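You operate a simulated robot arm through the tools that you are given. There is no shell and no other tool.

The job below is to be done with a simulated robot arm. You get a single attempt, and the scene is never put back.

Task
Set speed and heat by the card, heaters on, zero the count, and start once the orange lamp lights.

It is judged by the outcome, as a careful person would: the job done as asked, and still so three seconds after it is handed in. It fails if anything else is knocked over, pushed out of place, dropped, spilled or broken.

Robot
A 6-joint arm with a fingered hand, fixed in place. Base frame: the origin is at the foot of the arm, x ahead of it, y to its left, z up; the work surface is at about z = 780. Readings come in mm, degrees, newtons and seconds.
With the tool pointing down near the work surface it reaches from about 340 to 820 mm from the base axis. Its first joint turns from -166.0 to 166.0 degrees. Payload 4 kg.
Tool frame: the origin (TCP) lies between the finger pads and is the grasp point; the fingertips stand 26 mm ahead of it; z points along the fingers, y is the line along which they close. The gripper opens to 132 mm. The gripper's body begins 73 mm behind the TCP. The gripper is a hand of 5 fingers: y runs from the thumb to the fingers, the wrist lies at [0, 0, -239] in the tool frame, and closing takes about 1.5 s.
Orientation is that of the tool frame in the base frame, as a unit quaternion [x, y, z, w]. With the fingers straight down and closing along the base's y, the tool's x points along the base's -x, its y along +y and its z along -z.

Tools
- The arm moves only by the tool nudge_tool. Its argument "plan" is a list of rows, each an object (a shift or turn left out is 0, a gripper value left out holds the last) with "claw": the opening, from 0 (shut) to 1 (fully open); "slide": the shift along the base's x, y, z in mm, a list of three; "dr": the turn, a rotation vector about the base's x, y, z in degrees, a list of three. In form: [{"claw": claw, "slide": [tx, ty, tz], "dr": [wx, wy, wz]}, ...]. A call has 1 to 20 rows; each row shifts and turns the commanded pose from where the row before left it. Rows are played at 5 a second. More than 50 mm and 8.6 degrees between two rows, or a gripper value outside its range, and nothing of the call is played. Where a pose cannot be reached the arm comes as near as it can. A force on the tool above 40 N (or 10 N above the force at the start of the call, whichever is more), or a blocked arm, ends the call early, and 0.2 s more pass. Each finger travels about 45 mm/s and halts on what it meets, pressing with about 32 N; the grip force reading is that of the motor and also rises with nothing between the fingers. The clock runs only during rows and for 0.2 s after the last one: add rows that do not move to give the fingers time. It gives the time, the measured TCP pose, the force on the tool (base axes), the opening and the grip force at its end, in the units of the frame above (readings bear some noise), with the torque about the TCP (base axes, N m) and any sound that the robot's microphone picked up.
- Cameras (640 x 400 px; columns grow to the right, rows downward): "scene" is fixed at [220.1, -501.4, 1552.2]; the picture's right is [0.85, -0.52, 0.00], its down [-0.37, -0.60, -0.71] and it looks along [0.37, 0.60, -0.71] (base axes); focal length 374 px, centre (320, 200). "wrist" rides on the gripper at [84, 2, -97] in the tool frame; the picture's right is [-0.02, 1.00, 0.00], its down [-0.75, -0.02, -0.66] and it looks along [-0.66, -0.01, 0.75] (tool axes); focal length 270 px, centre (320, 200). There is no depth. A picture from a camera that has moved, and an enlarged one, comes with that camera's place and axes in the base frame and with its lens.
- snapshot(camera): a new picture of that camera. It takes no simulated time.
- grasp_type(shape): the hand has 5 fingers and takes this shape, open, in about a second: jaw (thumb against the fingers, like two jaws); tri (thumb and two fingers); tip (a fingertip pinch); poke (one finger out to press); point (the index stretched); flat (the hand flat); cup (the hand cupped); fist (a fist). The gripper value then closes the fingers along that shape, each until it touches; the sizes above hold for jaw. It gives what a move gives, with no picture.
- inspect(camera, box): a new picture of the part [left, top, right, bottom] of that camera's present view, enlarged. It takes no simulated time.
- job_done(): hands the job in; it is judged then, once.

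Places have to be worked out from the pictures, the camera data and where the tool is seen. Open the gripper and draw the arm clear of the work before you hand the job in, unless the task says otherwise.

The tools are called after "Emit:" as name(argument=value, ...) on one line, values as JSON. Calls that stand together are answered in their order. nudge_tool: Moves the arm, as the interface text tells. Its arguments: {"type":"object","properties":{"plan":{"type":"array"}},"required":["plan"]} The other tools are called the same way: grasp_type (shape) gives the hand a shape; snapshot (camera) takes a picture; inspect (camera, box) takes an enlarged picture of a part of a camera's view; job_done () hands the job in.

At the start:

```text
time: 0.0
eef_pos: [586.9, 184.1, 1088.1]
tool_rot: [0.001, 1.0, 0.0, -0.001]
wrist_force: [0.1, 0.2, -0.3]
ft_torque: [0.01, -0.02, 0.0]
grip_width: 132.0
gripper_force: 0.0
shape: jaw
```

scene: 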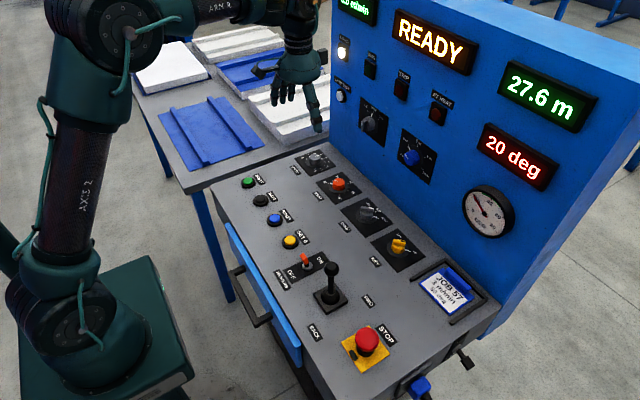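
wrist: 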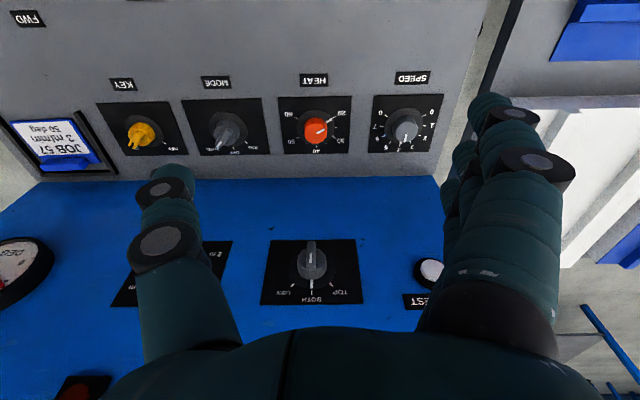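

I'll look at the panel in detail before moving anything.

Emit:
inspect(camera="scene", box=[220, 140, 380, 240])

Emit:
inspect(camera="scene", box=[340, 180, 500, 280])

Emit:
inspect(camera="scene", box=[400, 250, 500, 320])

Emit:
inspect(camera="scene", box=[320, 0, 480, 100])

Emit:
inspect(camera="scene", box=[320, 80, 480, 180])

Emit:
inspect(camera="wrist", box=[260, 60, 460, 180])

Emit:
inspect(camera="wrist", box=[0, 60, 200, 180])

Emit:
inspect(camera="scene", box=[260, 230, 420, 330])

```text
4.00 times, centred on (300, 190) of scene
camera zoom: at [220.1, -501.4, 1552.2], right [0.85, -0.52, 0.0], down [-0.37, -0.6, -0.71], along [0.37, 0.6, -0.71], focal length 1494 px, centre (400, 240)
```

zoom: 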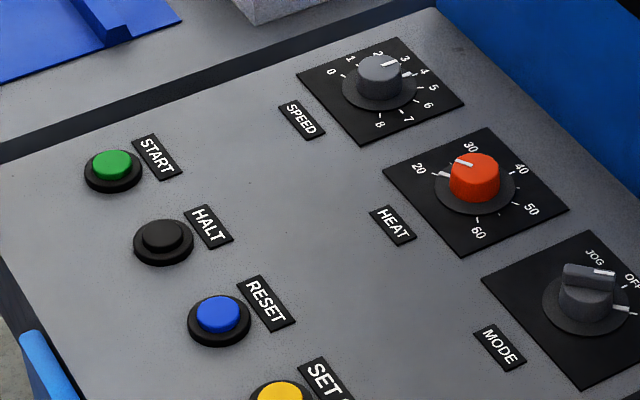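

```text
4.00 times, centred on (420, 230) of scene
camera zoom: at [220.1, -501.4, 1552.2], right [0.85, -0.52, 0.0], down [-0.37, -0.6, -0.71], along [0.37, 0.6, -0.71], focal length 1494 px, centre (-80, 80)
```

zoom: 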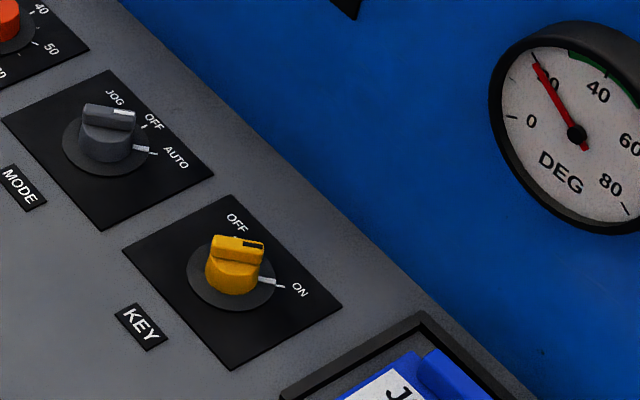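

```text
5.71 times, centred on (450, 285) of scene
camera zoom: at [220.1, -501.4, 1552.2], right [0.85, -0.52, 0.0], down [-0.37, -0.6, -0.71], along [0.37, 0.6, -0.71], focal length 2134 px, centre (-423, -286)
```

zoom: 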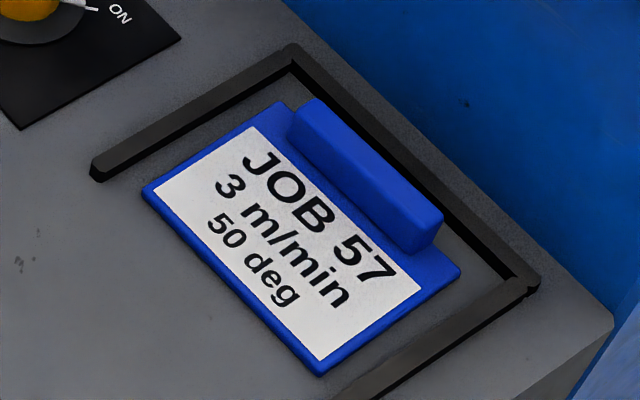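

```text
4.00 times, centred on (400, 50) of scene
camera zoom: at [220.1, -501.4, 1552.2], right [0.85, -0.52, 0.0], down [-0.37, -0.6, -0.71], along [0.37, 0.6, -0.71], focal length 1494 px, centre (0, 800)
```

zoom: 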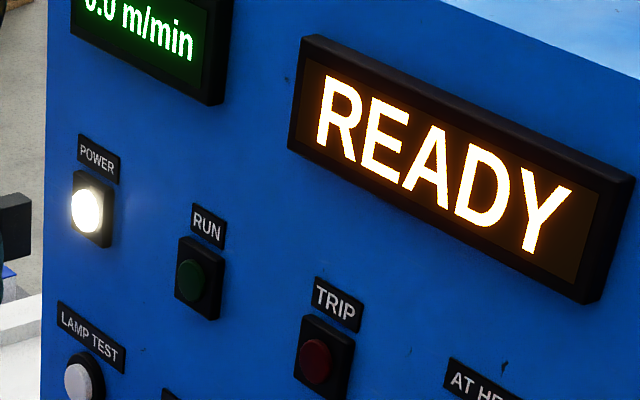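

```text
4.00 times, centred on (400, 130) of scene
camera zoom: at [220.1, -501.4, 1552.2], right [0.85, -0.52, 0.0], down [-0.37, -0.6, -0.71], along [0.37, 0.6, -0.71], focal length 1494 px, centre (0, 480)
```

zoom: 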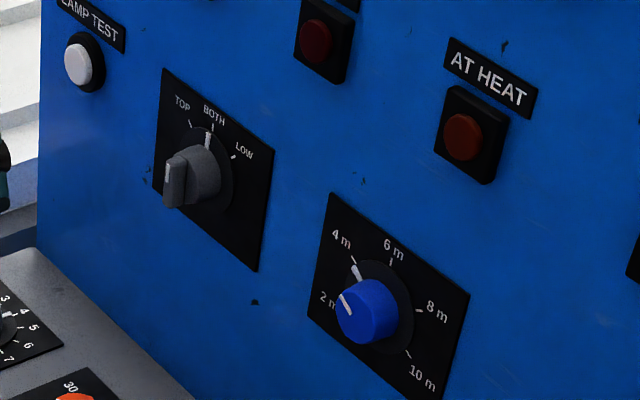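

```text
3.20 times, centred on (360, 120) of wrist
camera zoom: at [503.1, 185.6, 1183.8], right [0.02, 1.0, 0.0], down [0.75, -0.02, 0.66], along [0.66, -0.01, -0.75], focal length 865 px, centre (192, 456)
```

zoom: 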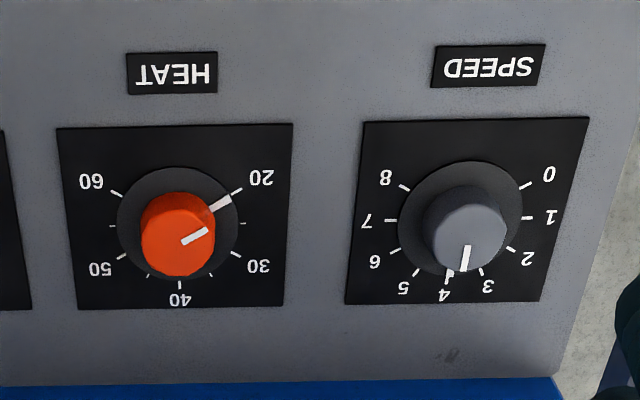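

```text
3.20 times, centred on (100, 120) of wrist
camera zoom: at [503.1, 185.6, 1183.8], right [0.02, 1.0, 0.0], down [0.75, -0.02, 0.66], along [0.66, -0.01, -0.75], focal length 865 px, centre (1024, 456)
```

zoom: 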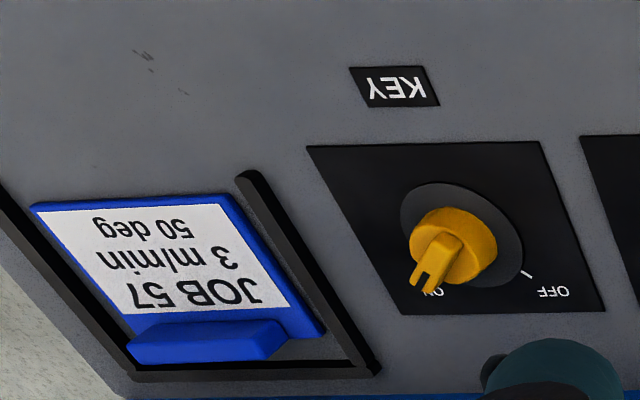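

```text
4.00 times, centred on (340, 280) of scene
camera zoom: at [220.1, -501.4, 1552.2], right [0.85, -0.52, 0.0], down [-0.37, -0.6, -0.71], along [0.37, 0.6, -0.71], focal length 1494 px, centre (240, -120)
```

zoom: 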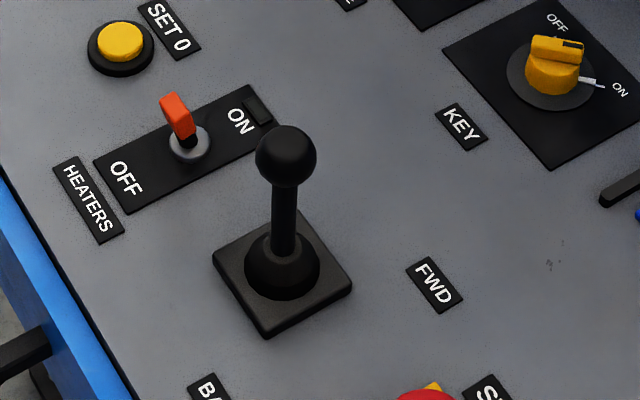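

The card reads 3 m/min and 50 deg. SPEED sits at about 4, HEAT at 20, HEATERS is OFF, and MODE and KEY look to be AUTO and ON. The console top is nearly level at z≈778, and the AT HEAT lamp is the orange one. I'll try hand shapes up here, well clear, to see where the fingertips end up.

Emit:
grasp_type(shape="tri")

Emit:
snapshot(camera="wrist")

Emit:
inspect(camera="scene", box=[240, 0, 360, 140])

```text
time: 0.9
eef_pos: [587.2, 183.9, 1087.0]
tool_rot: [0.001, 1.0, 0.0, 0.0]
wrist_force: [-0.6, -0.4, 1.3]
ft_torque: [0.01, 0.02, 0.0]
grip_width: 131.8
gripper_force: 0.1
shape: tri
```

```text
taken
camera wrist: at [503.1, 185.6, 1183.7], right [0.02, 1.0, 0.0], down [0.75, -0.02, 0.66], along [0.66, -0.01, -0.75], focal length 270 px, centre (320, 200)
```

wrist: 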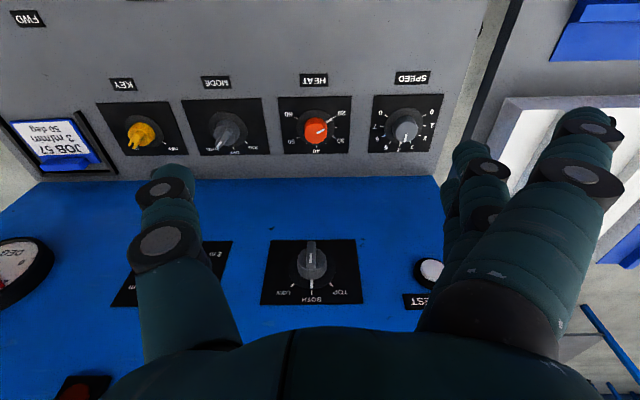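

```text
2.86 times, centred on (300, 70) of scene
camera zoom: at [220.1, -501.4, 1552.2], right [0.85, -0.52, 0.0], down [-0.37, -0.6, -0.71], along [0.37, 0.6, -0.71], focal length 1067 px, centre (377, 571)
```

zoom: 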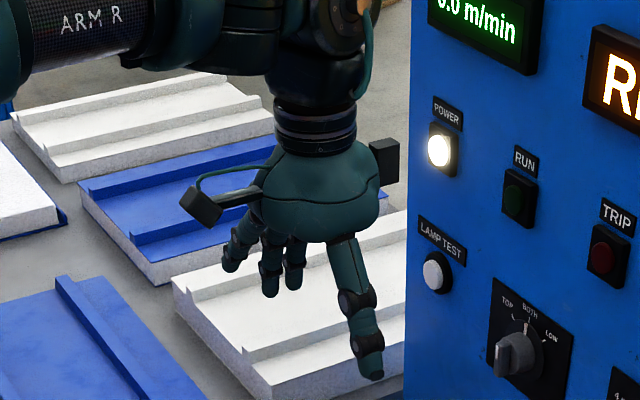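

I'll close the tri shape in mid-air to knob size to see where the fingertips meet relative to the TCP.

Emit:
nudge_tool(plan=[{"claw": 0.3}, {}, {}, {}, {}, {}, {}, {}])

Emit:
snapshot(camera="wrist")

Emit:
inspect(camera="scene", box=[240, 20, 360, 140])

```text
time: 2.7
eef_pos: [587.8, 185.2, 1086.9]
tool_rot: [0.001, 1.0, 0.0, 0.0]
wrist_force: [0.2, 0.6, -0.7]
ft_torque: [-0.02, 0.01, 0.0]
grip_width: 40.1
gripper_force: 0.0
shape: tri
```

```text
taken
camera wrist: at [503.1, 185.6, 1183.8], right [0.02, 1.0, 0.0], down [0.75, -0.02, 0.66], along [0.66, -0.01, -0.75], focal length 270 px, centre (320, 200)
```

wrist: 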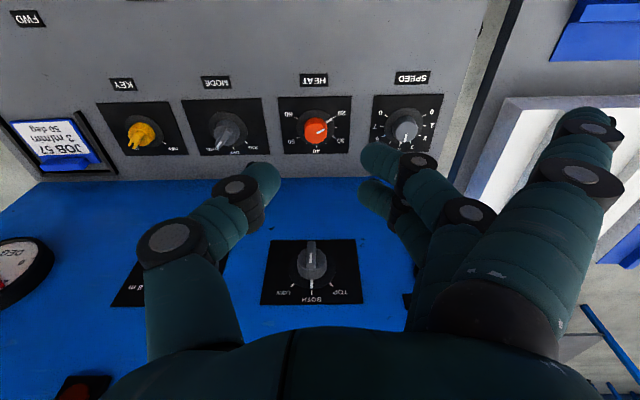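

```text
3.33 times, centred on (300, 80) of scene
camera zoom: at [220.1, -501.4, 1552.2], right [0.85, -0.52, 0.0], down [-0.37, -0.6, -0.71], along [0.37, 0.6, -0.71], focal length 1245 px, centre (387, 600)
```

zoom: 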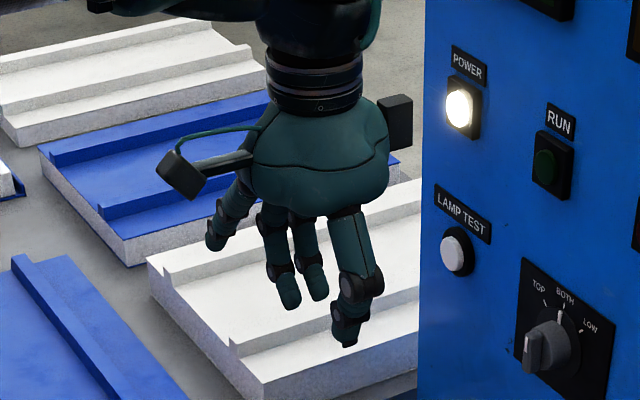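

In tri, two fingers meet the thumb about 26 mm ahead of the TCP, but one finger stays spread out. Jaw will be tidier around the knobs, so I'll check how it closes and measure how far the vertical panel's parts stick out.

Emit:
grasp_type(shape="jaw")

Emit:
nudge_tool(plan=[{"claw": 0.3}, {}, {}, {}, {}, {}, {}, {}])

Emit:
snapshot(camera="wrist")

Emit:
inspect(camera="scene", box=[240, 20, 360, 140])

Emit:
inspect(camera="wrist", box=[240, 160, 440, 320])

Emit:
inspect(camera="scene", box=[340, 80, 450, 190])

```text
time: 3.6
eef_pos: [586.7, 184.6, 1087.3]
tool_rot: [0.001, 1.0, 0.0, -0.001]
wrist_force: [0.1, -0.5, 0.1]
ft_torque: [0.01, 0.0, 0.01]
grip_width: 132.0
gripper_force: 0.0
shape: jaw
```

```text
time: 5.4
eef_pos: [588.0, 184.6, 1087.5]
tool_rot: [0.001, 1.0, -0.001, 0.0]
wrist_force: [0.3, -0.1, 0.4]
ft_torque: [0.0, -0.01, -0.01]
grip_width: 40.4
gripper_force: 0.0
shape: jaw
```

```text
taken
camera wrist: at [503.1, 185.6, 1183.8], right [0.02, 1.0, 0.0], down [0.75, -0.02, 0.66], along [0.66, -0.01, -0.75], focal length 270 px, centre (320, 200)
```

wrist: 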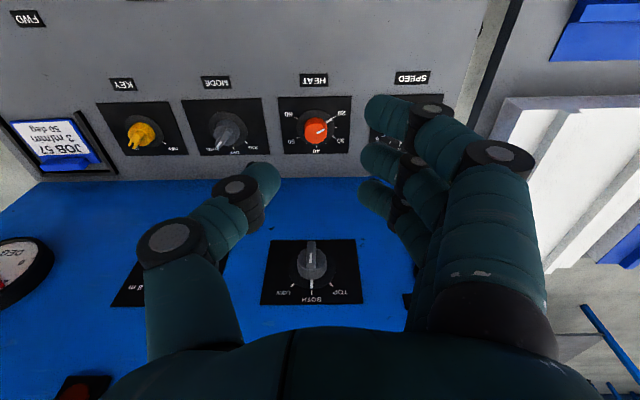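

```text
3.33 times, centred on (300, 80) of scene
camera zoom: at [220.1, -501.4, 1552.2], right [0.85, -0.52, 0.0], down [-0.37, -0.6, -0.71], along [0.37, 0.6, -0.71], focal length 1245 px, centre (387, 600)
```

zoom: 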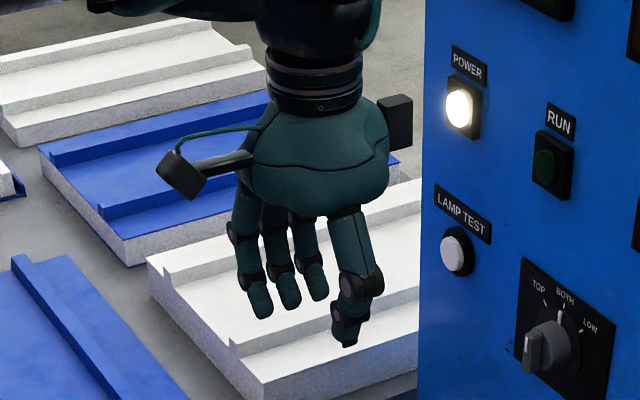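

```text
2.50 times, centred on (340, 240) of wrist
camera zoom: at [503.1, 185.6, 1183.8], right [0.02, 1.0, 0.0], down [0.75, -0.02, 0.66], along [0.66, -0.01, -0.75], focal length 676 px, centre (270, 100)
```

zoom: 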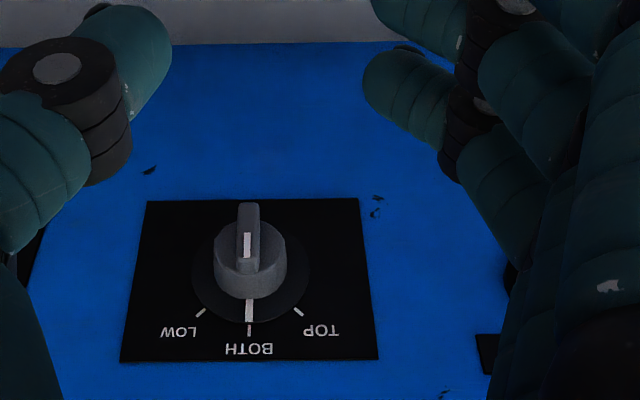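

```text
3.64 times, centred on (395, 135) of scene
camera zoom: at [220.1, -501.4, 1552.2], right [0.85, -0.52, 0.0], down [-0.37, -0.6, -0.71], along [0.37, 0.6, -0.71], focal length 1358 px, centre (47, 436)
```

zoom: 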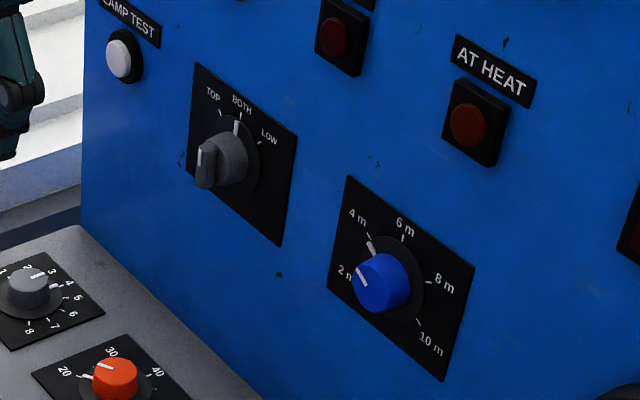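

Panel face is at x≈808, and the TOP/BOTH/LOW handle reaches out to x≈770, so an upright hand at the knobs (x≈702) clears it. I'm moving to hover above the SPEED knob, estimated at (702, 318).

Emit:
nudge_tool(plan=[{"claw": 0.6, "slide": [14, 16, -20]}, {"slide": [17, 20, -28]}, {"slide": [17, 20, -28]}, {"slide": [17, 20, -28]}, {"slide": [17, 20, -28]}, {"slide": [17, 20, -28]}, {"slide": [15, 17, -22]}, {}, {}])

Emit:
snapshot(camera="wrist")

Emit:
snapshot(camera="scene")

```text
time: 7.4
eef_pos: [701.8, 318.7, 906.9]
tool_rot: [0.001, 1.0, 0.0, 0.0]
wrist_force: [0.1, 0.3, -0.1]
ft_torque: [0.02, 0.02, 0.01]
grip_width: 78.5
gripper_force: 0.0
shape: jaw
```

```text
taken
camera wrist: at [617.1, 320.0, 1002.2], right [0.02, 1.0, 0.0], down [0.75, -0.02, 0.66], along [0.66, -0.01, -0.75], focal length 270 px, centre (320, 200)
```

wrist: 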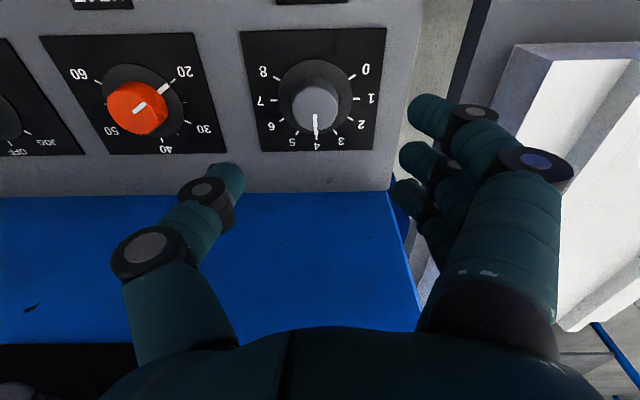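

```text
taken
```

scene: 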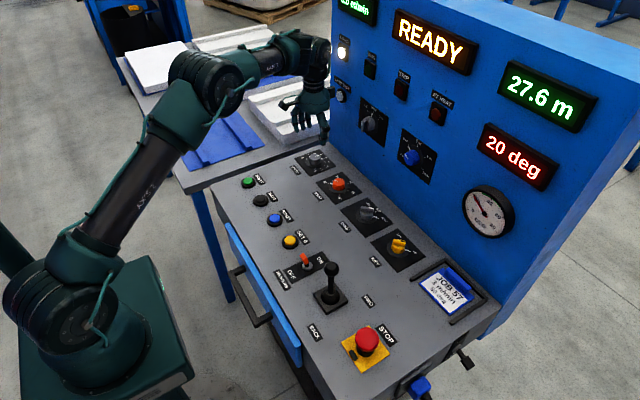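

I can see the LAMP TEST button on the panel just behind this spot. I'll check the clearance between it and the block on the back of the hand.

Emit:
inspect(camera="scene", box=[270, 30, 390, 150])

Emit:
inspect(camera="wrist", box=[220, 20, 420, 180])

```text
3.33 times, centred on (330, 90) of scene
camera zoom: at [220.1, -501.4, 1552.2], right [0.85, -0.52, 0.0], down [-0.37, -0.6, -0.71], along [0.37, 0.6, -0.71], focal length 1245 px, centre (287, 567)
```

zoom: 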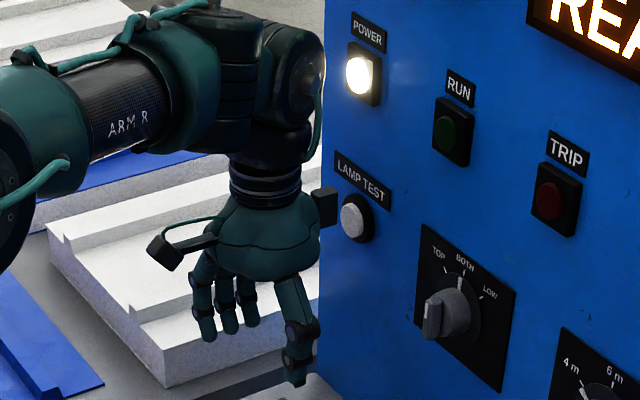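

```text
2.50 times, centred on (320, 100) of wrist
camera zoom: at [617.1, 320.0, 1002.2], right [0.02, 1.0, 0.0], down [0.75, -0.02, 0.66], along [0.66, -0.01, -0.75], focal length 676 px, centre (320, 450)
```

zoom: 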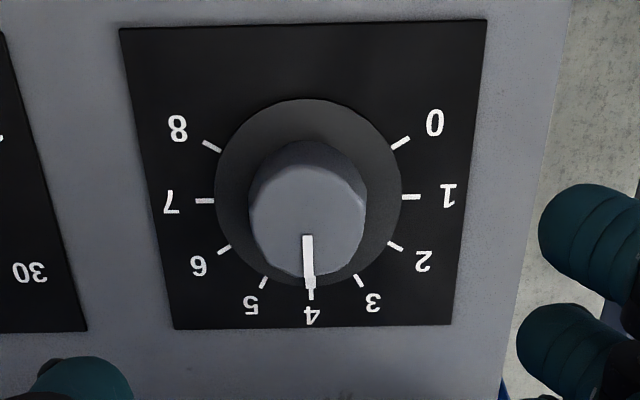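

Knob centre works out to about (700.5, 316), top at z≈801, diameter ≈36 mm, with 30° per unit on the scale. So going from 4 to 3 is +30° about z. I'll lean the hand back 8° for clearance, pre-turn it −15° and descend partway.

Emit:
nudge_tool(plan=[{"claw": 0.6, "slide": [-1, -1, 0], "dr": [0, -8, 0]}, {"slide": [-1.5, -1, -10], "dr": [0, 0, -7.5]}, {"slide": [0, 0, -15], "dr": [0, 0, -7.5]}, {"slide": [0, 0, -20]}, {"slide": [0, 0, -15]}, {}])

Emit:
snapshot(camera="wrist")

Emit:
inspect(camera="scene", box=[260, 60, 380, 200])

```text
time: 8.8
eef_pos: [699.5, 315.4, 845.7]
tool_rot: [0.131, 0.989, -0.008, 0.069]
wrist_force: [-0.1, -0.2, -0.1]
ft_torque: [-0.02, 0.02, 0.03]
grip_width: 78.5
gripper_force: 0.1
shape: jaw
```

```text
taken
camera wrist: at [606.2, 342.6, 930.1], right [0.28, 0.96, 0.0], down [0.63, -0.19, 0.76], along [0.73, -0.21, -0.65], focal length 270 px, centre (320, 200)
```

wrist: 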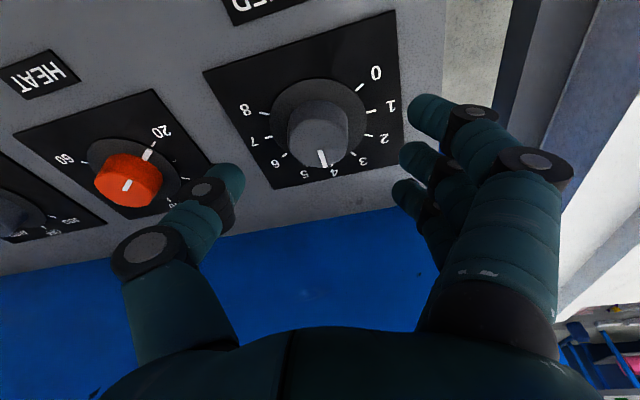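

```text
2.86 times, centred on (320, 130) of scene
camera zoom: at [220.1, -501.4, 1552.2], right [0.85, -0.52, 0.0], down [-0.37, -0.6, -0.71], along [0.37, 0.6, -0.71], focal length 1067 px, centre (320, 400)
```

zoom: 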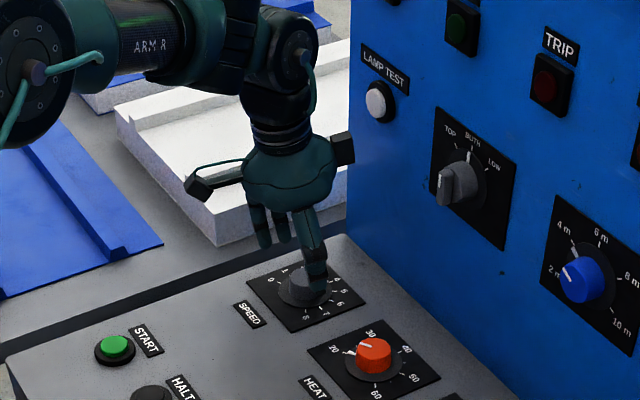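

The knob sits centred between thumb and fingers. I'm lowering to TCP z≈812, which puts the fingertips just above the skirt.

Emit:
nudge_tool(plan=[{"claw": 0.6, "slide": [0, 0, -12]}, {"slide": [0, 0, -12]}, {"slide": [0, 0, -6]}, {"slide": [0, 0, -4]}, {}])

Emit:
snapshot(camera="wrist")

Emit:
inspect(camera="scene", box=[270, 100, 370, 200])

```text
time: 10.0
eef_pos: [699.1, 315.5, 811.4]
tool_rot: [0.132, 0.989, -0.008, 0.069]
wrist_force: [-0.2, -1.1, 3.6]
ft_torque: [0.25, 0.13, 0.07]
grip_width: 78.7
gripper_force: 0.0
shape: jaw
```

```text
taken
camera wrist: at [606.0, 342.0, 895.4], right [0.28, 0.96, 0.0], down [0.63, -0.19, 0.76], along [0.73, -0.21, -0.65], focal length 270 px, centre (320, 200)
```

wrist: 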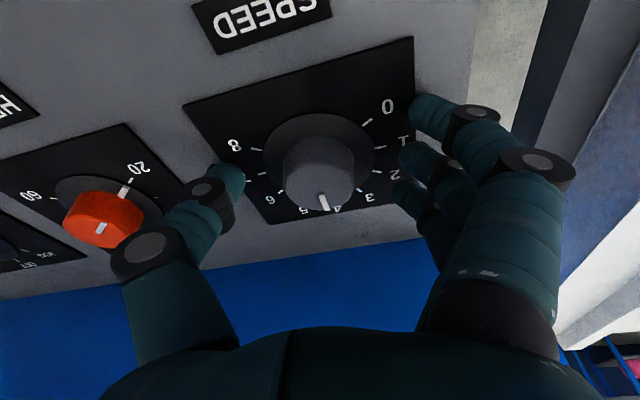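

```text
4.00 times, centred on (320, 150) of scene
camera zoom: at [220.1, -501.4, 1552.2], right [0.85, -0.52, 0.0], down [-0.37, -0.6, -0.71], along [0.37, 0.6, -0.71], focal length 1494 px, centre (320, 400)
```

zoom: 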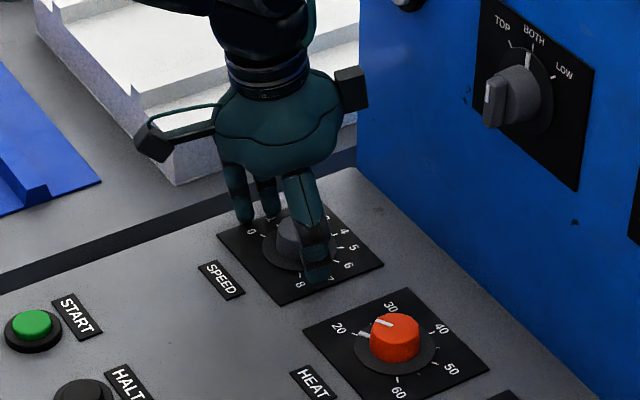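

The 3.6 N upward force tells me the outer finger is lightly touching the plate. I'll raise 3 mm and close on the knob.

Emit:
nudge_tool(plan=[{"claw": 0.6, "slide": [0, 0, 3]}, {"claw": 0.45}, {"claw": 0.35}, {"claw": 0.22}, {}, {}, {}, {}, {}])

Emit:
snapshot(camera="wrist")

Emit:
inspect(camera="scene", box=[270, 100, 370, 200])

```text
time: 12.0
eef_pos: [699.8, 315.2, 814.3]
tool_rot: [0.131, 0.989, -0.009, 0.069]
wrist_force: [0.2, -2.1, 0.0]
ft_torque: [-0.01, -0.03, -0.01]
grip_width: 30.5
gripper_force: 0.1
shape: jaw
```

```text
taken
camera wrist: at [606.4, 342.0, 898.1], right [0.28, 0.96, 0.0], down [0.63, -0.19, 0.76], along [0.73, -0.21, -0.65], focal length 270 px, centre (320, 200)
```

wrist: 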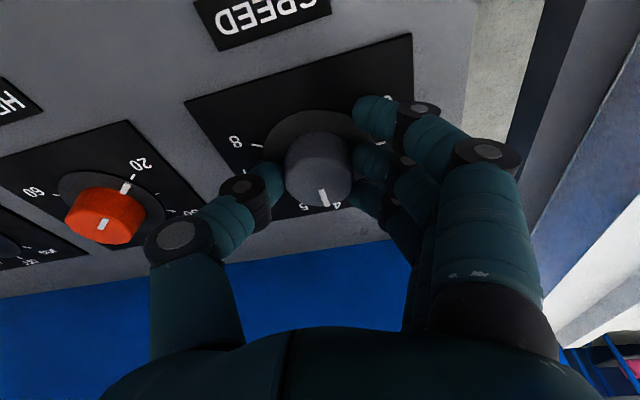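

```text
4.00 times, centred on (320, 150) of scene
camera zoom: at [220.1, -501.4, 1552.2], right [0.85, -0.52, 0.0], down [-0.37, -0.6, -0.71], along [0.37, 0.6, -0.71], focal length 1494 px, centre (320, 400)
```

zoom: 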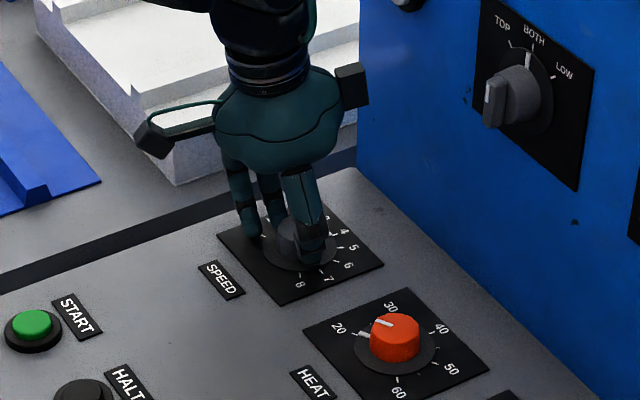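

Opening is 30.5 mm with no grip force yet, so I'll close further until it holds the knob.

Emit:
nudge_tool(plan=[{"claw": 0.17}, {"claw": 0.12}, {"claw": 0.08}, {}, {}, {}])

Emit:
inspect(camera="wrist", box=[220, 60, 460, 240])

```text
time: 13.4
eef_pos: [699.8, 314.3, 813.8]
tool_rot: [0.132, 0.989, -0.009, 0.068]
wrist_force: [-3.7, -14.4, -0.2]
ft_torque: [-0.16, 0.03, 0.03]
grip_width: 15.8
gripper_force: 31.9
shape: jaw
```

```text
2.22 times, centred on (340, 150) of wrist
camera zoom: at [606.4, 341.1, 898.0], right [0.28, 0.96, 0.0], down [0.63, -0.19, 0.76], along [0.73, -0.21, -0.65], focal length 601 px, centre (276, 311)
```

zoom: 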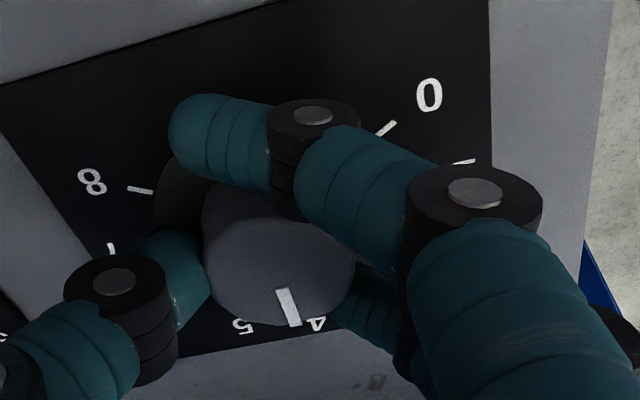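

The grip reads 32 N and the thumb and fingers bear on the knob. I'll turn gently +10° first and check that the knob follows.

Emit:
nudge_tool(plan=[{"claw": 0.08, "dr": [0, 0, 3]}, {"dr": [0, 0, 3]}, {"dr": [0, 0, 4]}, {}])

Emit:
inspect(camera="wrist", box=[220, 60, 460, 240])

Emit:
inspect(camera="scene", box=[280, 120, 360, 190])

```text
time: 14.4
eef_pos: [699.0, 315.3, 815.2]
tool_rot: [0.045, 0.997, -0.003, 0.07]
wrist_force: [0.0, -17.9, -3.2]
ft_torque: [-0.24, 0.01, 0.02]
grip_width: 15.7
gripper_force: 31.4
shape: jaw
```

```text
2.22 times, centred on (340, 150) of wrist
camera zoom: at [603.1, 324.7, 898.2], right [0.11, 0.99, 0.0], down [0.65, -0.07, 0.76], along [0.75, -0.08, -0.65], focal length 601 px, centre (276, 311)
```

zoom: 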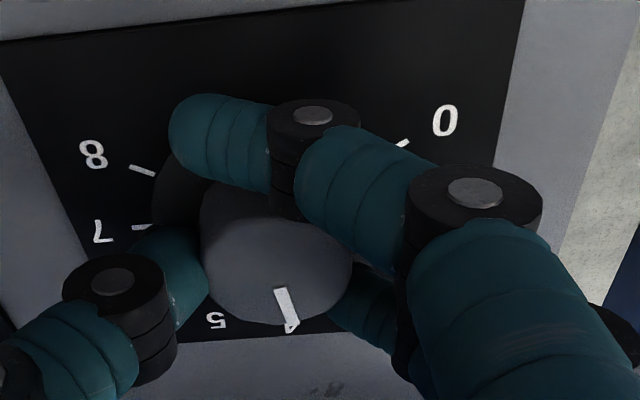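

```text
5.71 times, centred on (320, 155) of scene
camera zoom: at [220.1, -501.4, 1552.2], right [0.85, -0.52, 0.0], down [-0.37, -0.6, -0.71], along [0.37, 0.6, -0.71], focal length 2134 px, centre (320, 457)
```

zoom: 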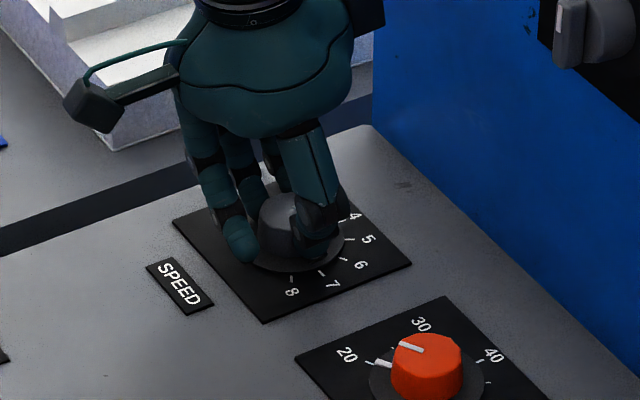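

The pointer stays fixed relative to the hand while the dial shifts, so the knob is following. I'll turn the remaining 20°.

Emit:
nudge_tool(plan=[{"claw": 0.08, "dr": [0, 0, 4]}, {"dr": [0, 0, 4]}, {"dr": [0, 0, 4]}, {"dr": [0, 0, 4]}, {"dr": [0, 0, 4]}, {}, {}])

Emit:
inspect(camera="wrist", box=[220, 60, 460, 240])

```text
time: 16.0
eef_pos: [698.5, 314.4, 814.4]
tool_rot: [-0.129, 0.989, 0.01, 0.07]
wrist_force: [6.9, -16.6, -3.4]
ft_torque: [-0.28, -0.1, 0.02]
grip_width: 16.1
gripper_force: 32.1
shape: jaw
```

```text
2.22 times, centred on (340, 150) of wrist
camera zoom: at [605.3, 291.1, 898.2], right [-0.24, 0.97, 0.0], down [0.64, 0.15, 0.76], along [0.73, 0.18, -0.65], focal length 601 px, centre (276, 311)
```

zoom: 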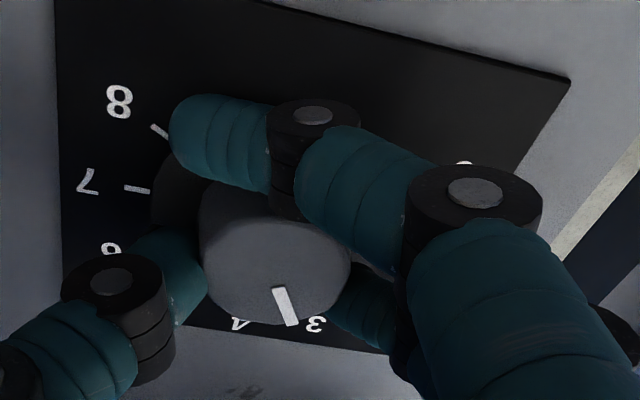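

The pointer now stands to "3" just as it stood to "4" before the turn. I'll open, rise and check it.

Emit:
nudge_tool(plan=[{"claw": 0.2}, {"claw": 0.35}, {"claw": 0.6}, {}, {}, {}, {"slide": [0, 0, 15]}, {"slide": [0, 0, 25]}, {"slide": [0, 0, 30]}, {"slide": [0, 0, 20]}, {}])

Emit:
snapshot(camera="wrist")

Emit:
inspect(camera="wrist", box=[220, 20, 420, 180])

Emit:
inspect(camera="scene", box=[280, 130, 360, 200])

```text
time: 18.4
eef_pos: [698.4, 313.6, 906.5]
tool_rot: [-0.128, 0.989, 0.008, 0.07]
wrist_force: [-0.8, 0.1, 0.9]
ft_torque: [-0.04, 0.03, 0.0]
grip_width: 78.5
gripper_force: 0.1
shape: jaw
```

```text
taken
camera wrist: at [604.1, 290.8, 990.3], right [-0.24, 0.97, 0.0], down [0.64, 0.15, 0.76], along [0.73, 0.18, -0.65], focal length 270 px, centre (320, 200)
```

wrist: 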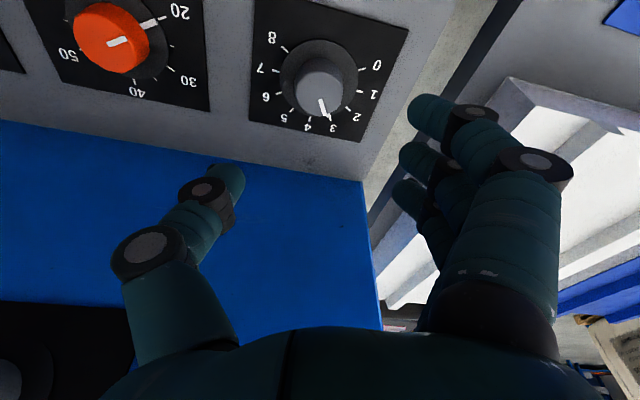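

```text
2.50 times, centred on (320, 100) of wrist
camera zoom: at [604.1, 290.8, 990.3], right [-0.24, 0.97, 0.0], down [0.64, 0.15, 0.76], along [0.73, 0.18, -0.65], focal length 676 px, centre (320, 450)
```

zoom: 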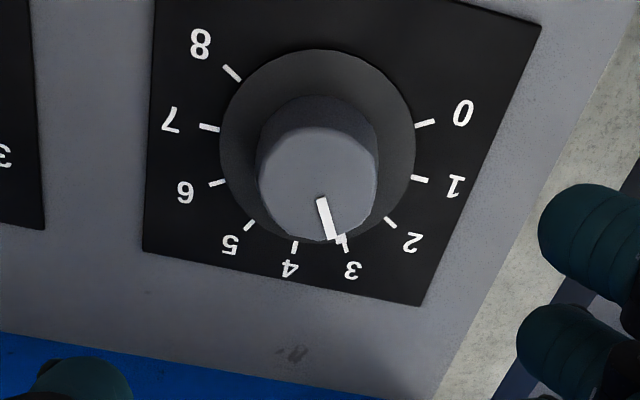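

```text
5.71 times, centred on (320, 165) of scene
camera zoom: at [220.1, -501.4, 1552.2], right [0.85, -0.52, 0.0], down [-0.37, -0.6, -0.71], along [0.37, 0.6, -0.71], focal length 2134 px, centre (320, 400)
```

zoom: 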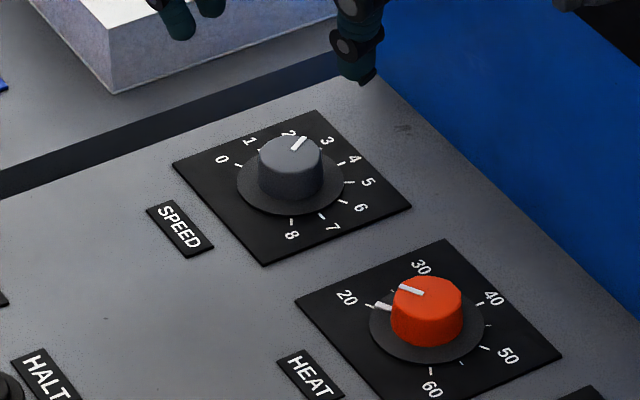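

It looks to be at 3; I'll zoom further to measure the residual error.

Emit:
inspect(camera="wrist", box=[280, 30, 370, 140])

Emit:
inspect(camera="scene", box=[300, 140, 340, 175])

```text
3.64 times, centred on (325, 85) of wrist
camera zoom: at [604.1, 290.8, 990.3], right [-0.24, 0.97, 0.0], down [0.64, 0.15, 0.76], along [0.73, 0.18, -0.65], focal length 983 px, centre (302, 618)
```

zoom: 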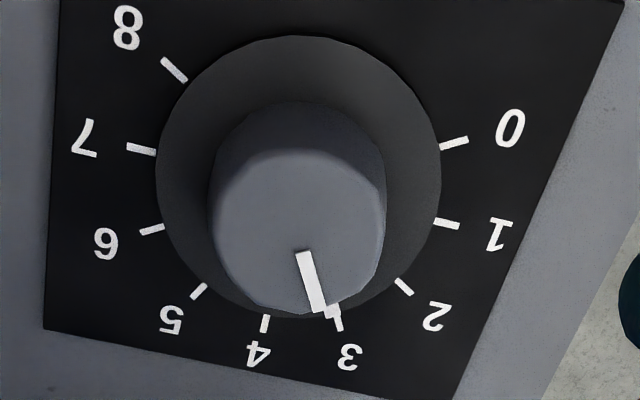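

```text
11.43 times, centred on (320, 158) of scene
camera zoom: at [220.1, -501.4, 1552.2], right [0.85, -0.52, 0.0], down [-0.37, -0.6, -0.71], along [0.37, 0.6, -0.71], focal length 4268 px, centre (320, 686)
```

zoom: 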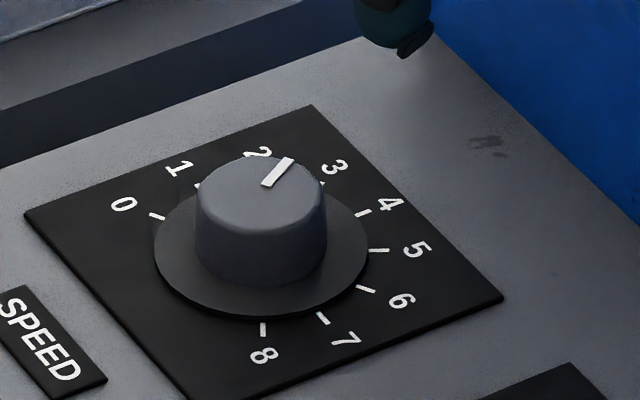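

SPEED sits at about 3.0–3.1; I'll re-measure it from another angle. Moving over to hover above the HEAT knob (≈(701, 174)), which needs −180° in total.

Emit:
nudge_tool(plan=[{"claw": 0.6, "slide": [0, -20, 0], "dr": [0, 0, -5]}, {"slide": [0, -30, 0], "dr": [0, 0, -5]}, {"slide": [0, -35, 0], "dr": [0, 0, -5]}, {"slide": [0, -35, 0]}, {"slide": [0, -20, 0]}, {}, {}])

Emit:
snapshot(camera="wrist")

Emit:
inspect(camera="wrist", box=[250, 20, 390, 150])

Emit:
inspect(camera="scene", box=[300, 150, 360, 200])

```text
time: 20.0
eef_pos: [700.5, 174.9, 904.8]
tool_rot: [0.001, 0.997, 0.002, 0.071]
wrist_force: [0.2, -1.0, -0.2]
ft_torque: [0.01, 0.01, 0.02]
grip_width: 78.3
gripper_force: 0.1
shape: jaw
```

```text
taken
camera wrist: at [602.8, 176.0, 988.2], right [0.02, 1.0, 0.0], down [0.65, -0.02, 0.76], along [0.76, -0.01, -0.65], focal length 270 px, centre (320, 200)
```

wrist: 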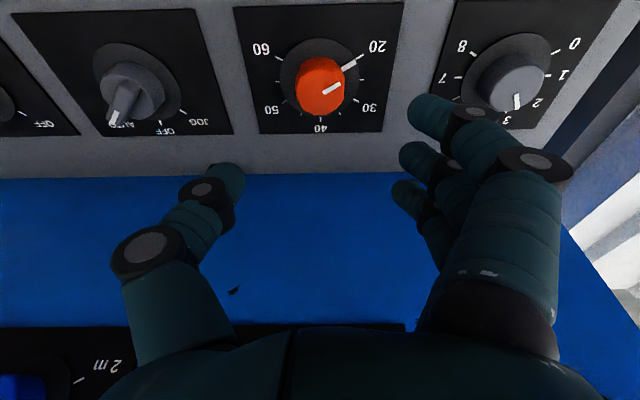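

```text
3.08 times, centred on (320, 85) of wrist
camera zoom: at [602.8, 176.0, 988.2], right [0.02, 1.0, 0.0], down [0.65, -0.02, 0.76], along [0.76, -0.01, -0.65], focal length 832 px, centre (320, 554)
```

zoom: 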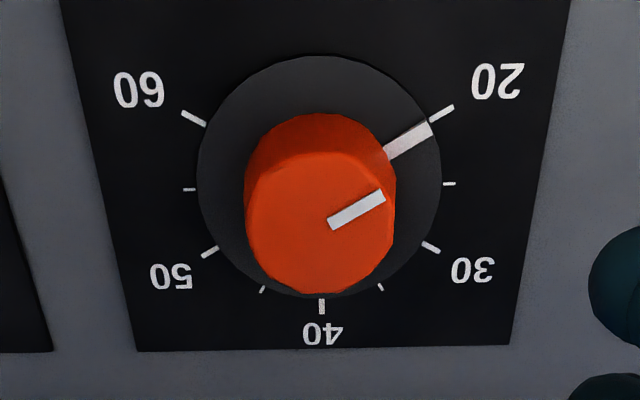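

```text
8.00 times, centred on (330, 175) of scene
camera zoom: at [220.1, -501.4, 1552.2], right [0.85, -0.52, 0.0], down [-0.37, -0.6, -0.71], along [0.37, 0.6, -0.71], focal length 2988 px, centre (240, 400)
```

zoom: 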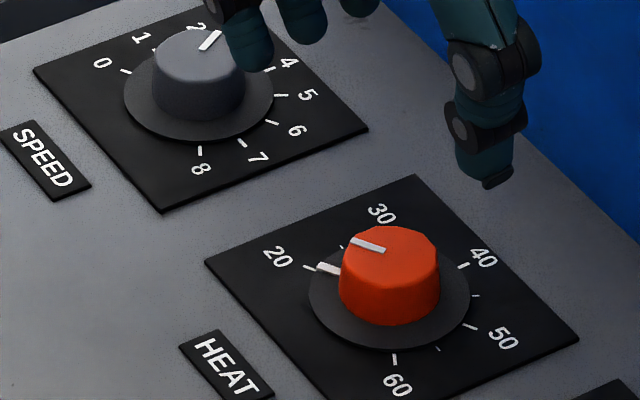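

SPEED's spacing gives a consistent geometry, and the HEAT centre is about (702, 175.5). I'll pre-turn the hand +30° and descend onto the HEAT knob.

Emit:
nudge_tool(plan=[{"claw": 0.6, "dr": [0, 0, 7.5]}, {"dr": [0, 0, 7.5]}, {"dr": [0, 0, 7.5]}, {"dr": [0, 0, 7.5]}, {"slide": [0, 0, -20]}, {"slide": [0, 0, -25]}, {}])

Emit:
snapshot(camera="wrist")

Emit:
inspect(camera="scene", box=[270, 60, 410, 220])

```text
time: 21.6
eef_pos: [699.4, 176.4, 858.2]
tool_rot: [-0.258, 0.964, 0.017, 0.068]
wrist_force: [0.4, -0.6, -0.3]
ft_torque: [-0.01, 0.02, -0.01]
grip_width: 79.1
gripper_force: 0.0
shape: jaw
```

```text
taken
camera wrist: at [614.4, 129.0, 942.0], right [-0.48, 0.88, 0.0], down [0.57, 0.31, 0.76], along [0.66, 0.37, -0.65], focal length 270 px, centre (320, 200)
```

wrist: 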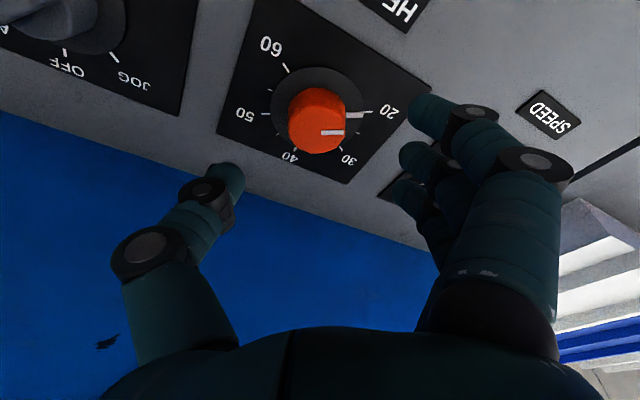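

```text
2.50 times, centred on (340, 140) of scene
camera zoom: at [220.1, -501.4, 1552.2], right [0.85, -0.52, 0.0], down [-0.37, -0.6, -0.71], along [0.37, 0.6, -0.71], focal length 934 px, centre (270, 350)
```

zoom: 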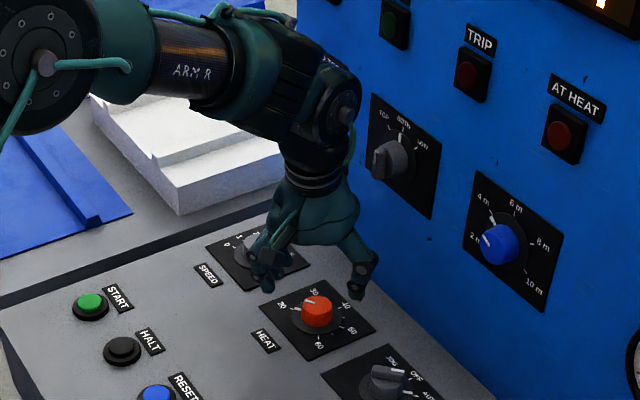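

Clear of everything. I'll lower to z≈814 and close on the HEAT knob.

Emit:
nudge_tool(plan=[{"claw": 0.6, "slide": [0.5, -0.5, -18]}, {"slide": [0.5, -0.5, -16]}, {"slide": [0, 0, -9]}, {"claw": 0.4}, {"claw": 0.25}, {"claw": 0.15}, {"claw": 0.08}, {}, {}, {}, {}])

Emit:
snapshot(camera="wrist")

Emit:
inspect(camera="scene", box=[280, 120, 380, 220])

```text
time: 24.0
eef_pos: [700.7, 173.8, 815.1]
tool_rot: [-0.257, 0.964, 0.017, 0.067]
wrist_force: [9.8, -9.1, -1.9]
ft_torque: [-0.08, -0.09, -0.02]
grip_width: 15.5
gripper_force: 32.2
shape: jaw
```

```text
taken
camera wrist: at [615.9, 126.4, 899.3], right [-0.48, 0.88, 0.0], down [0.57, 0.31, 0.76], along [0.66, 0.36, -0.65], focal length 270 px, centre (320, 200)
```

wrist: 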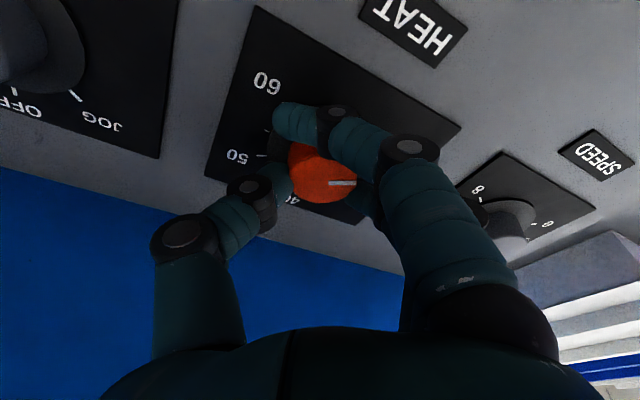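

```text
4.00 times, centred on (330, 170) of scene
camera zoom: at [220.1, -501.4, 1552.2], right [0.85, -0.52, 0.0], down [-0.37, -0.6, -0.71], along [0.37, 0.6, -0.71], focal length 1494 px, centre (280, 320)
```

zoom: 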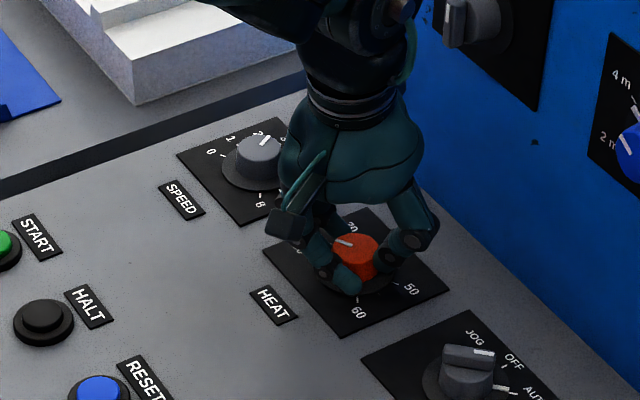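

Gripped. Turning −60° (to yaw −30°) in small steps.

Emit:
nudge_tool(plan=[{"claw": 0.08, "dr": [0, 0, -4]}, {"dr": [0, 0, -4]}, {"dr": [0, 0, -4]}, {"dr": [0, 0, -4]}, {"dr": [0, 0, -4]}, {"dr": [0, 0, -4]}, {"dr": [0, 0, -4]}, {"dr": [0, 0, -4]}, {"dr": [0, 0, -4]}, {"dr": [0, 0, -4]}, {"dr": [0, 0, -4]}, {"dr": [0, 0, -4]}, {"dr": [0, 0, -4]}, {"dr": [0, 0, -4]}, {"dr": [0, 0, -4]}, {}])

Emit:
snapshot(camera="wrist")

Emit:
inspect(camera="scene", box=[280, 100, 400, 220])

```text
time: 27.4
eef_pos: [698.3, 173.4, 816.6]
tool_rot: [0.259, 0.963, -0.018, 0.067]
wrist_force: [-1.1, -13.9, -4.3]
ft_torque: [-0.16, -0.05, 0.0]
grip_width: 15.4
gripper_force: 32.2
shape: jaw
```

```text
taken
camera wrist: at [616.5, 223.8, 899.7], right [0.52, 0.85, 0.0], down [0.56, -0.34, 0.76], along [0.65, -0.39, -0.65], focal length 270 px, centre (320, 200)
```

wrist: 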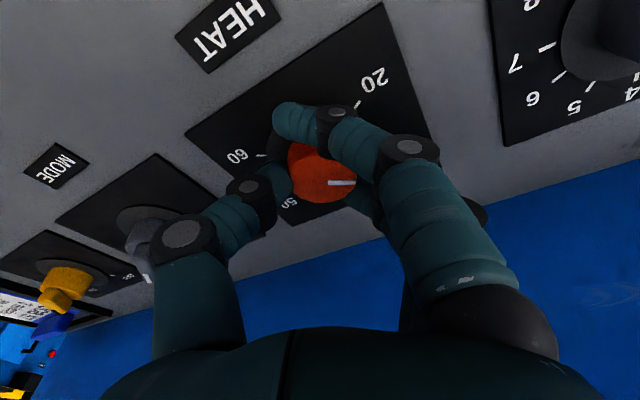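

```text
3.33 times, centred on (340, 160) of scene
camera zoom: at [220.1, -501.4, 1552.2], right [0.85, -0.52, 0.0], down [-0.37, -0.6, -0.71], along [0.37, 0.6, -0.71], focal length 1245 px, centre (253, 333)
```

zoom: 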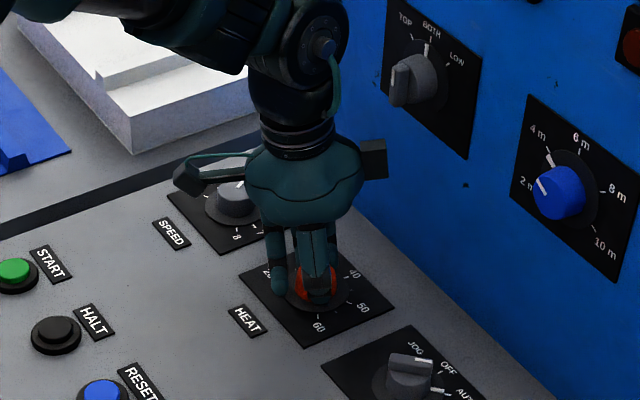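

The knob followed the full stroke. Now I'll release, lift above it, rotate back to +30°, come down and grip again.

Emit:
nudge_tool(plan=[{"claw": 0.2}, {"claw": 0.4}, {"claw": 0.6}, {}, {}, {"slide": [0, 0, 15]}, {"slide": [0, 0, 15]}, {"dr": [0, 0, 7.5]}, {"dr": [0, 0, 7.5]}, {"dr": [0, 0, 7.5]}, {"dr": [0, 0, 7.5]}, {"dr": [0, 0, 7.5]}, {"dr": [0, 0, 7.5]}, {"dr": [0, 0, 7.5]}, {"dr": [0, 0, 7.5]}, {}])

Emit:
snapshot(camera="wrist")

Emit:
inspect(camera="scene", box=[300, 150, 360, 200])

```text
time: 30.8
eef_pos: [700.9, 173.8, 846.0]
tool_rot: [-0.258, 0.964, 0.019, 0.067]
wrist_force: [0.0, 0.4, -0.6]
ft_torque: [-0.02, -0.03, 0.02]
grip_width: 78.4
gripper_force: 0.0
shape: jaw
```

```text
taken
camera wrist: at [615.4, 126.4, 930.0], right [-0.48, 0.88, 0.0], down [0.57, 0.31, 0.76], along [0.66, 0.37, -0.65], focal length 270 px, centre (320, 200)
```

wrist: 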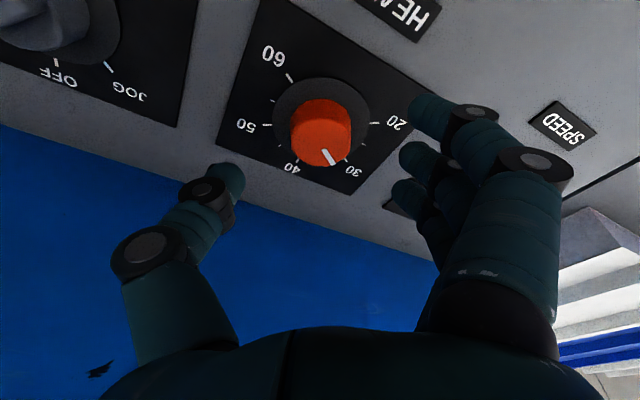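

```text
8.00 times, centred on (330, 175) of scene
camera zoom: at [220.1, -501.4, 1552.2], right [0.85, -0.52, 0.0], down [-0.37, -0.6, -0.71], along [0.37, 0.6, -0.71], focal length 2988 px, centre (240, 400)
```

zoom: 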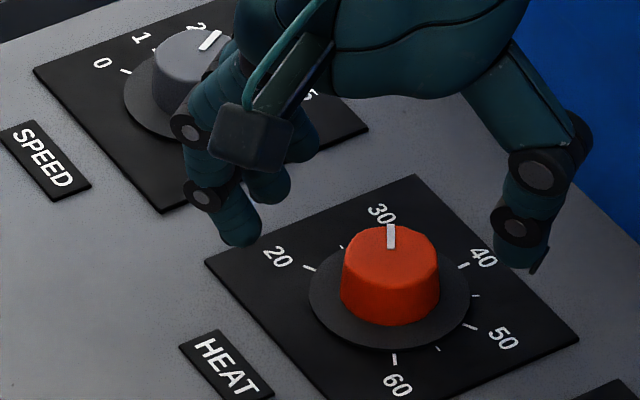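

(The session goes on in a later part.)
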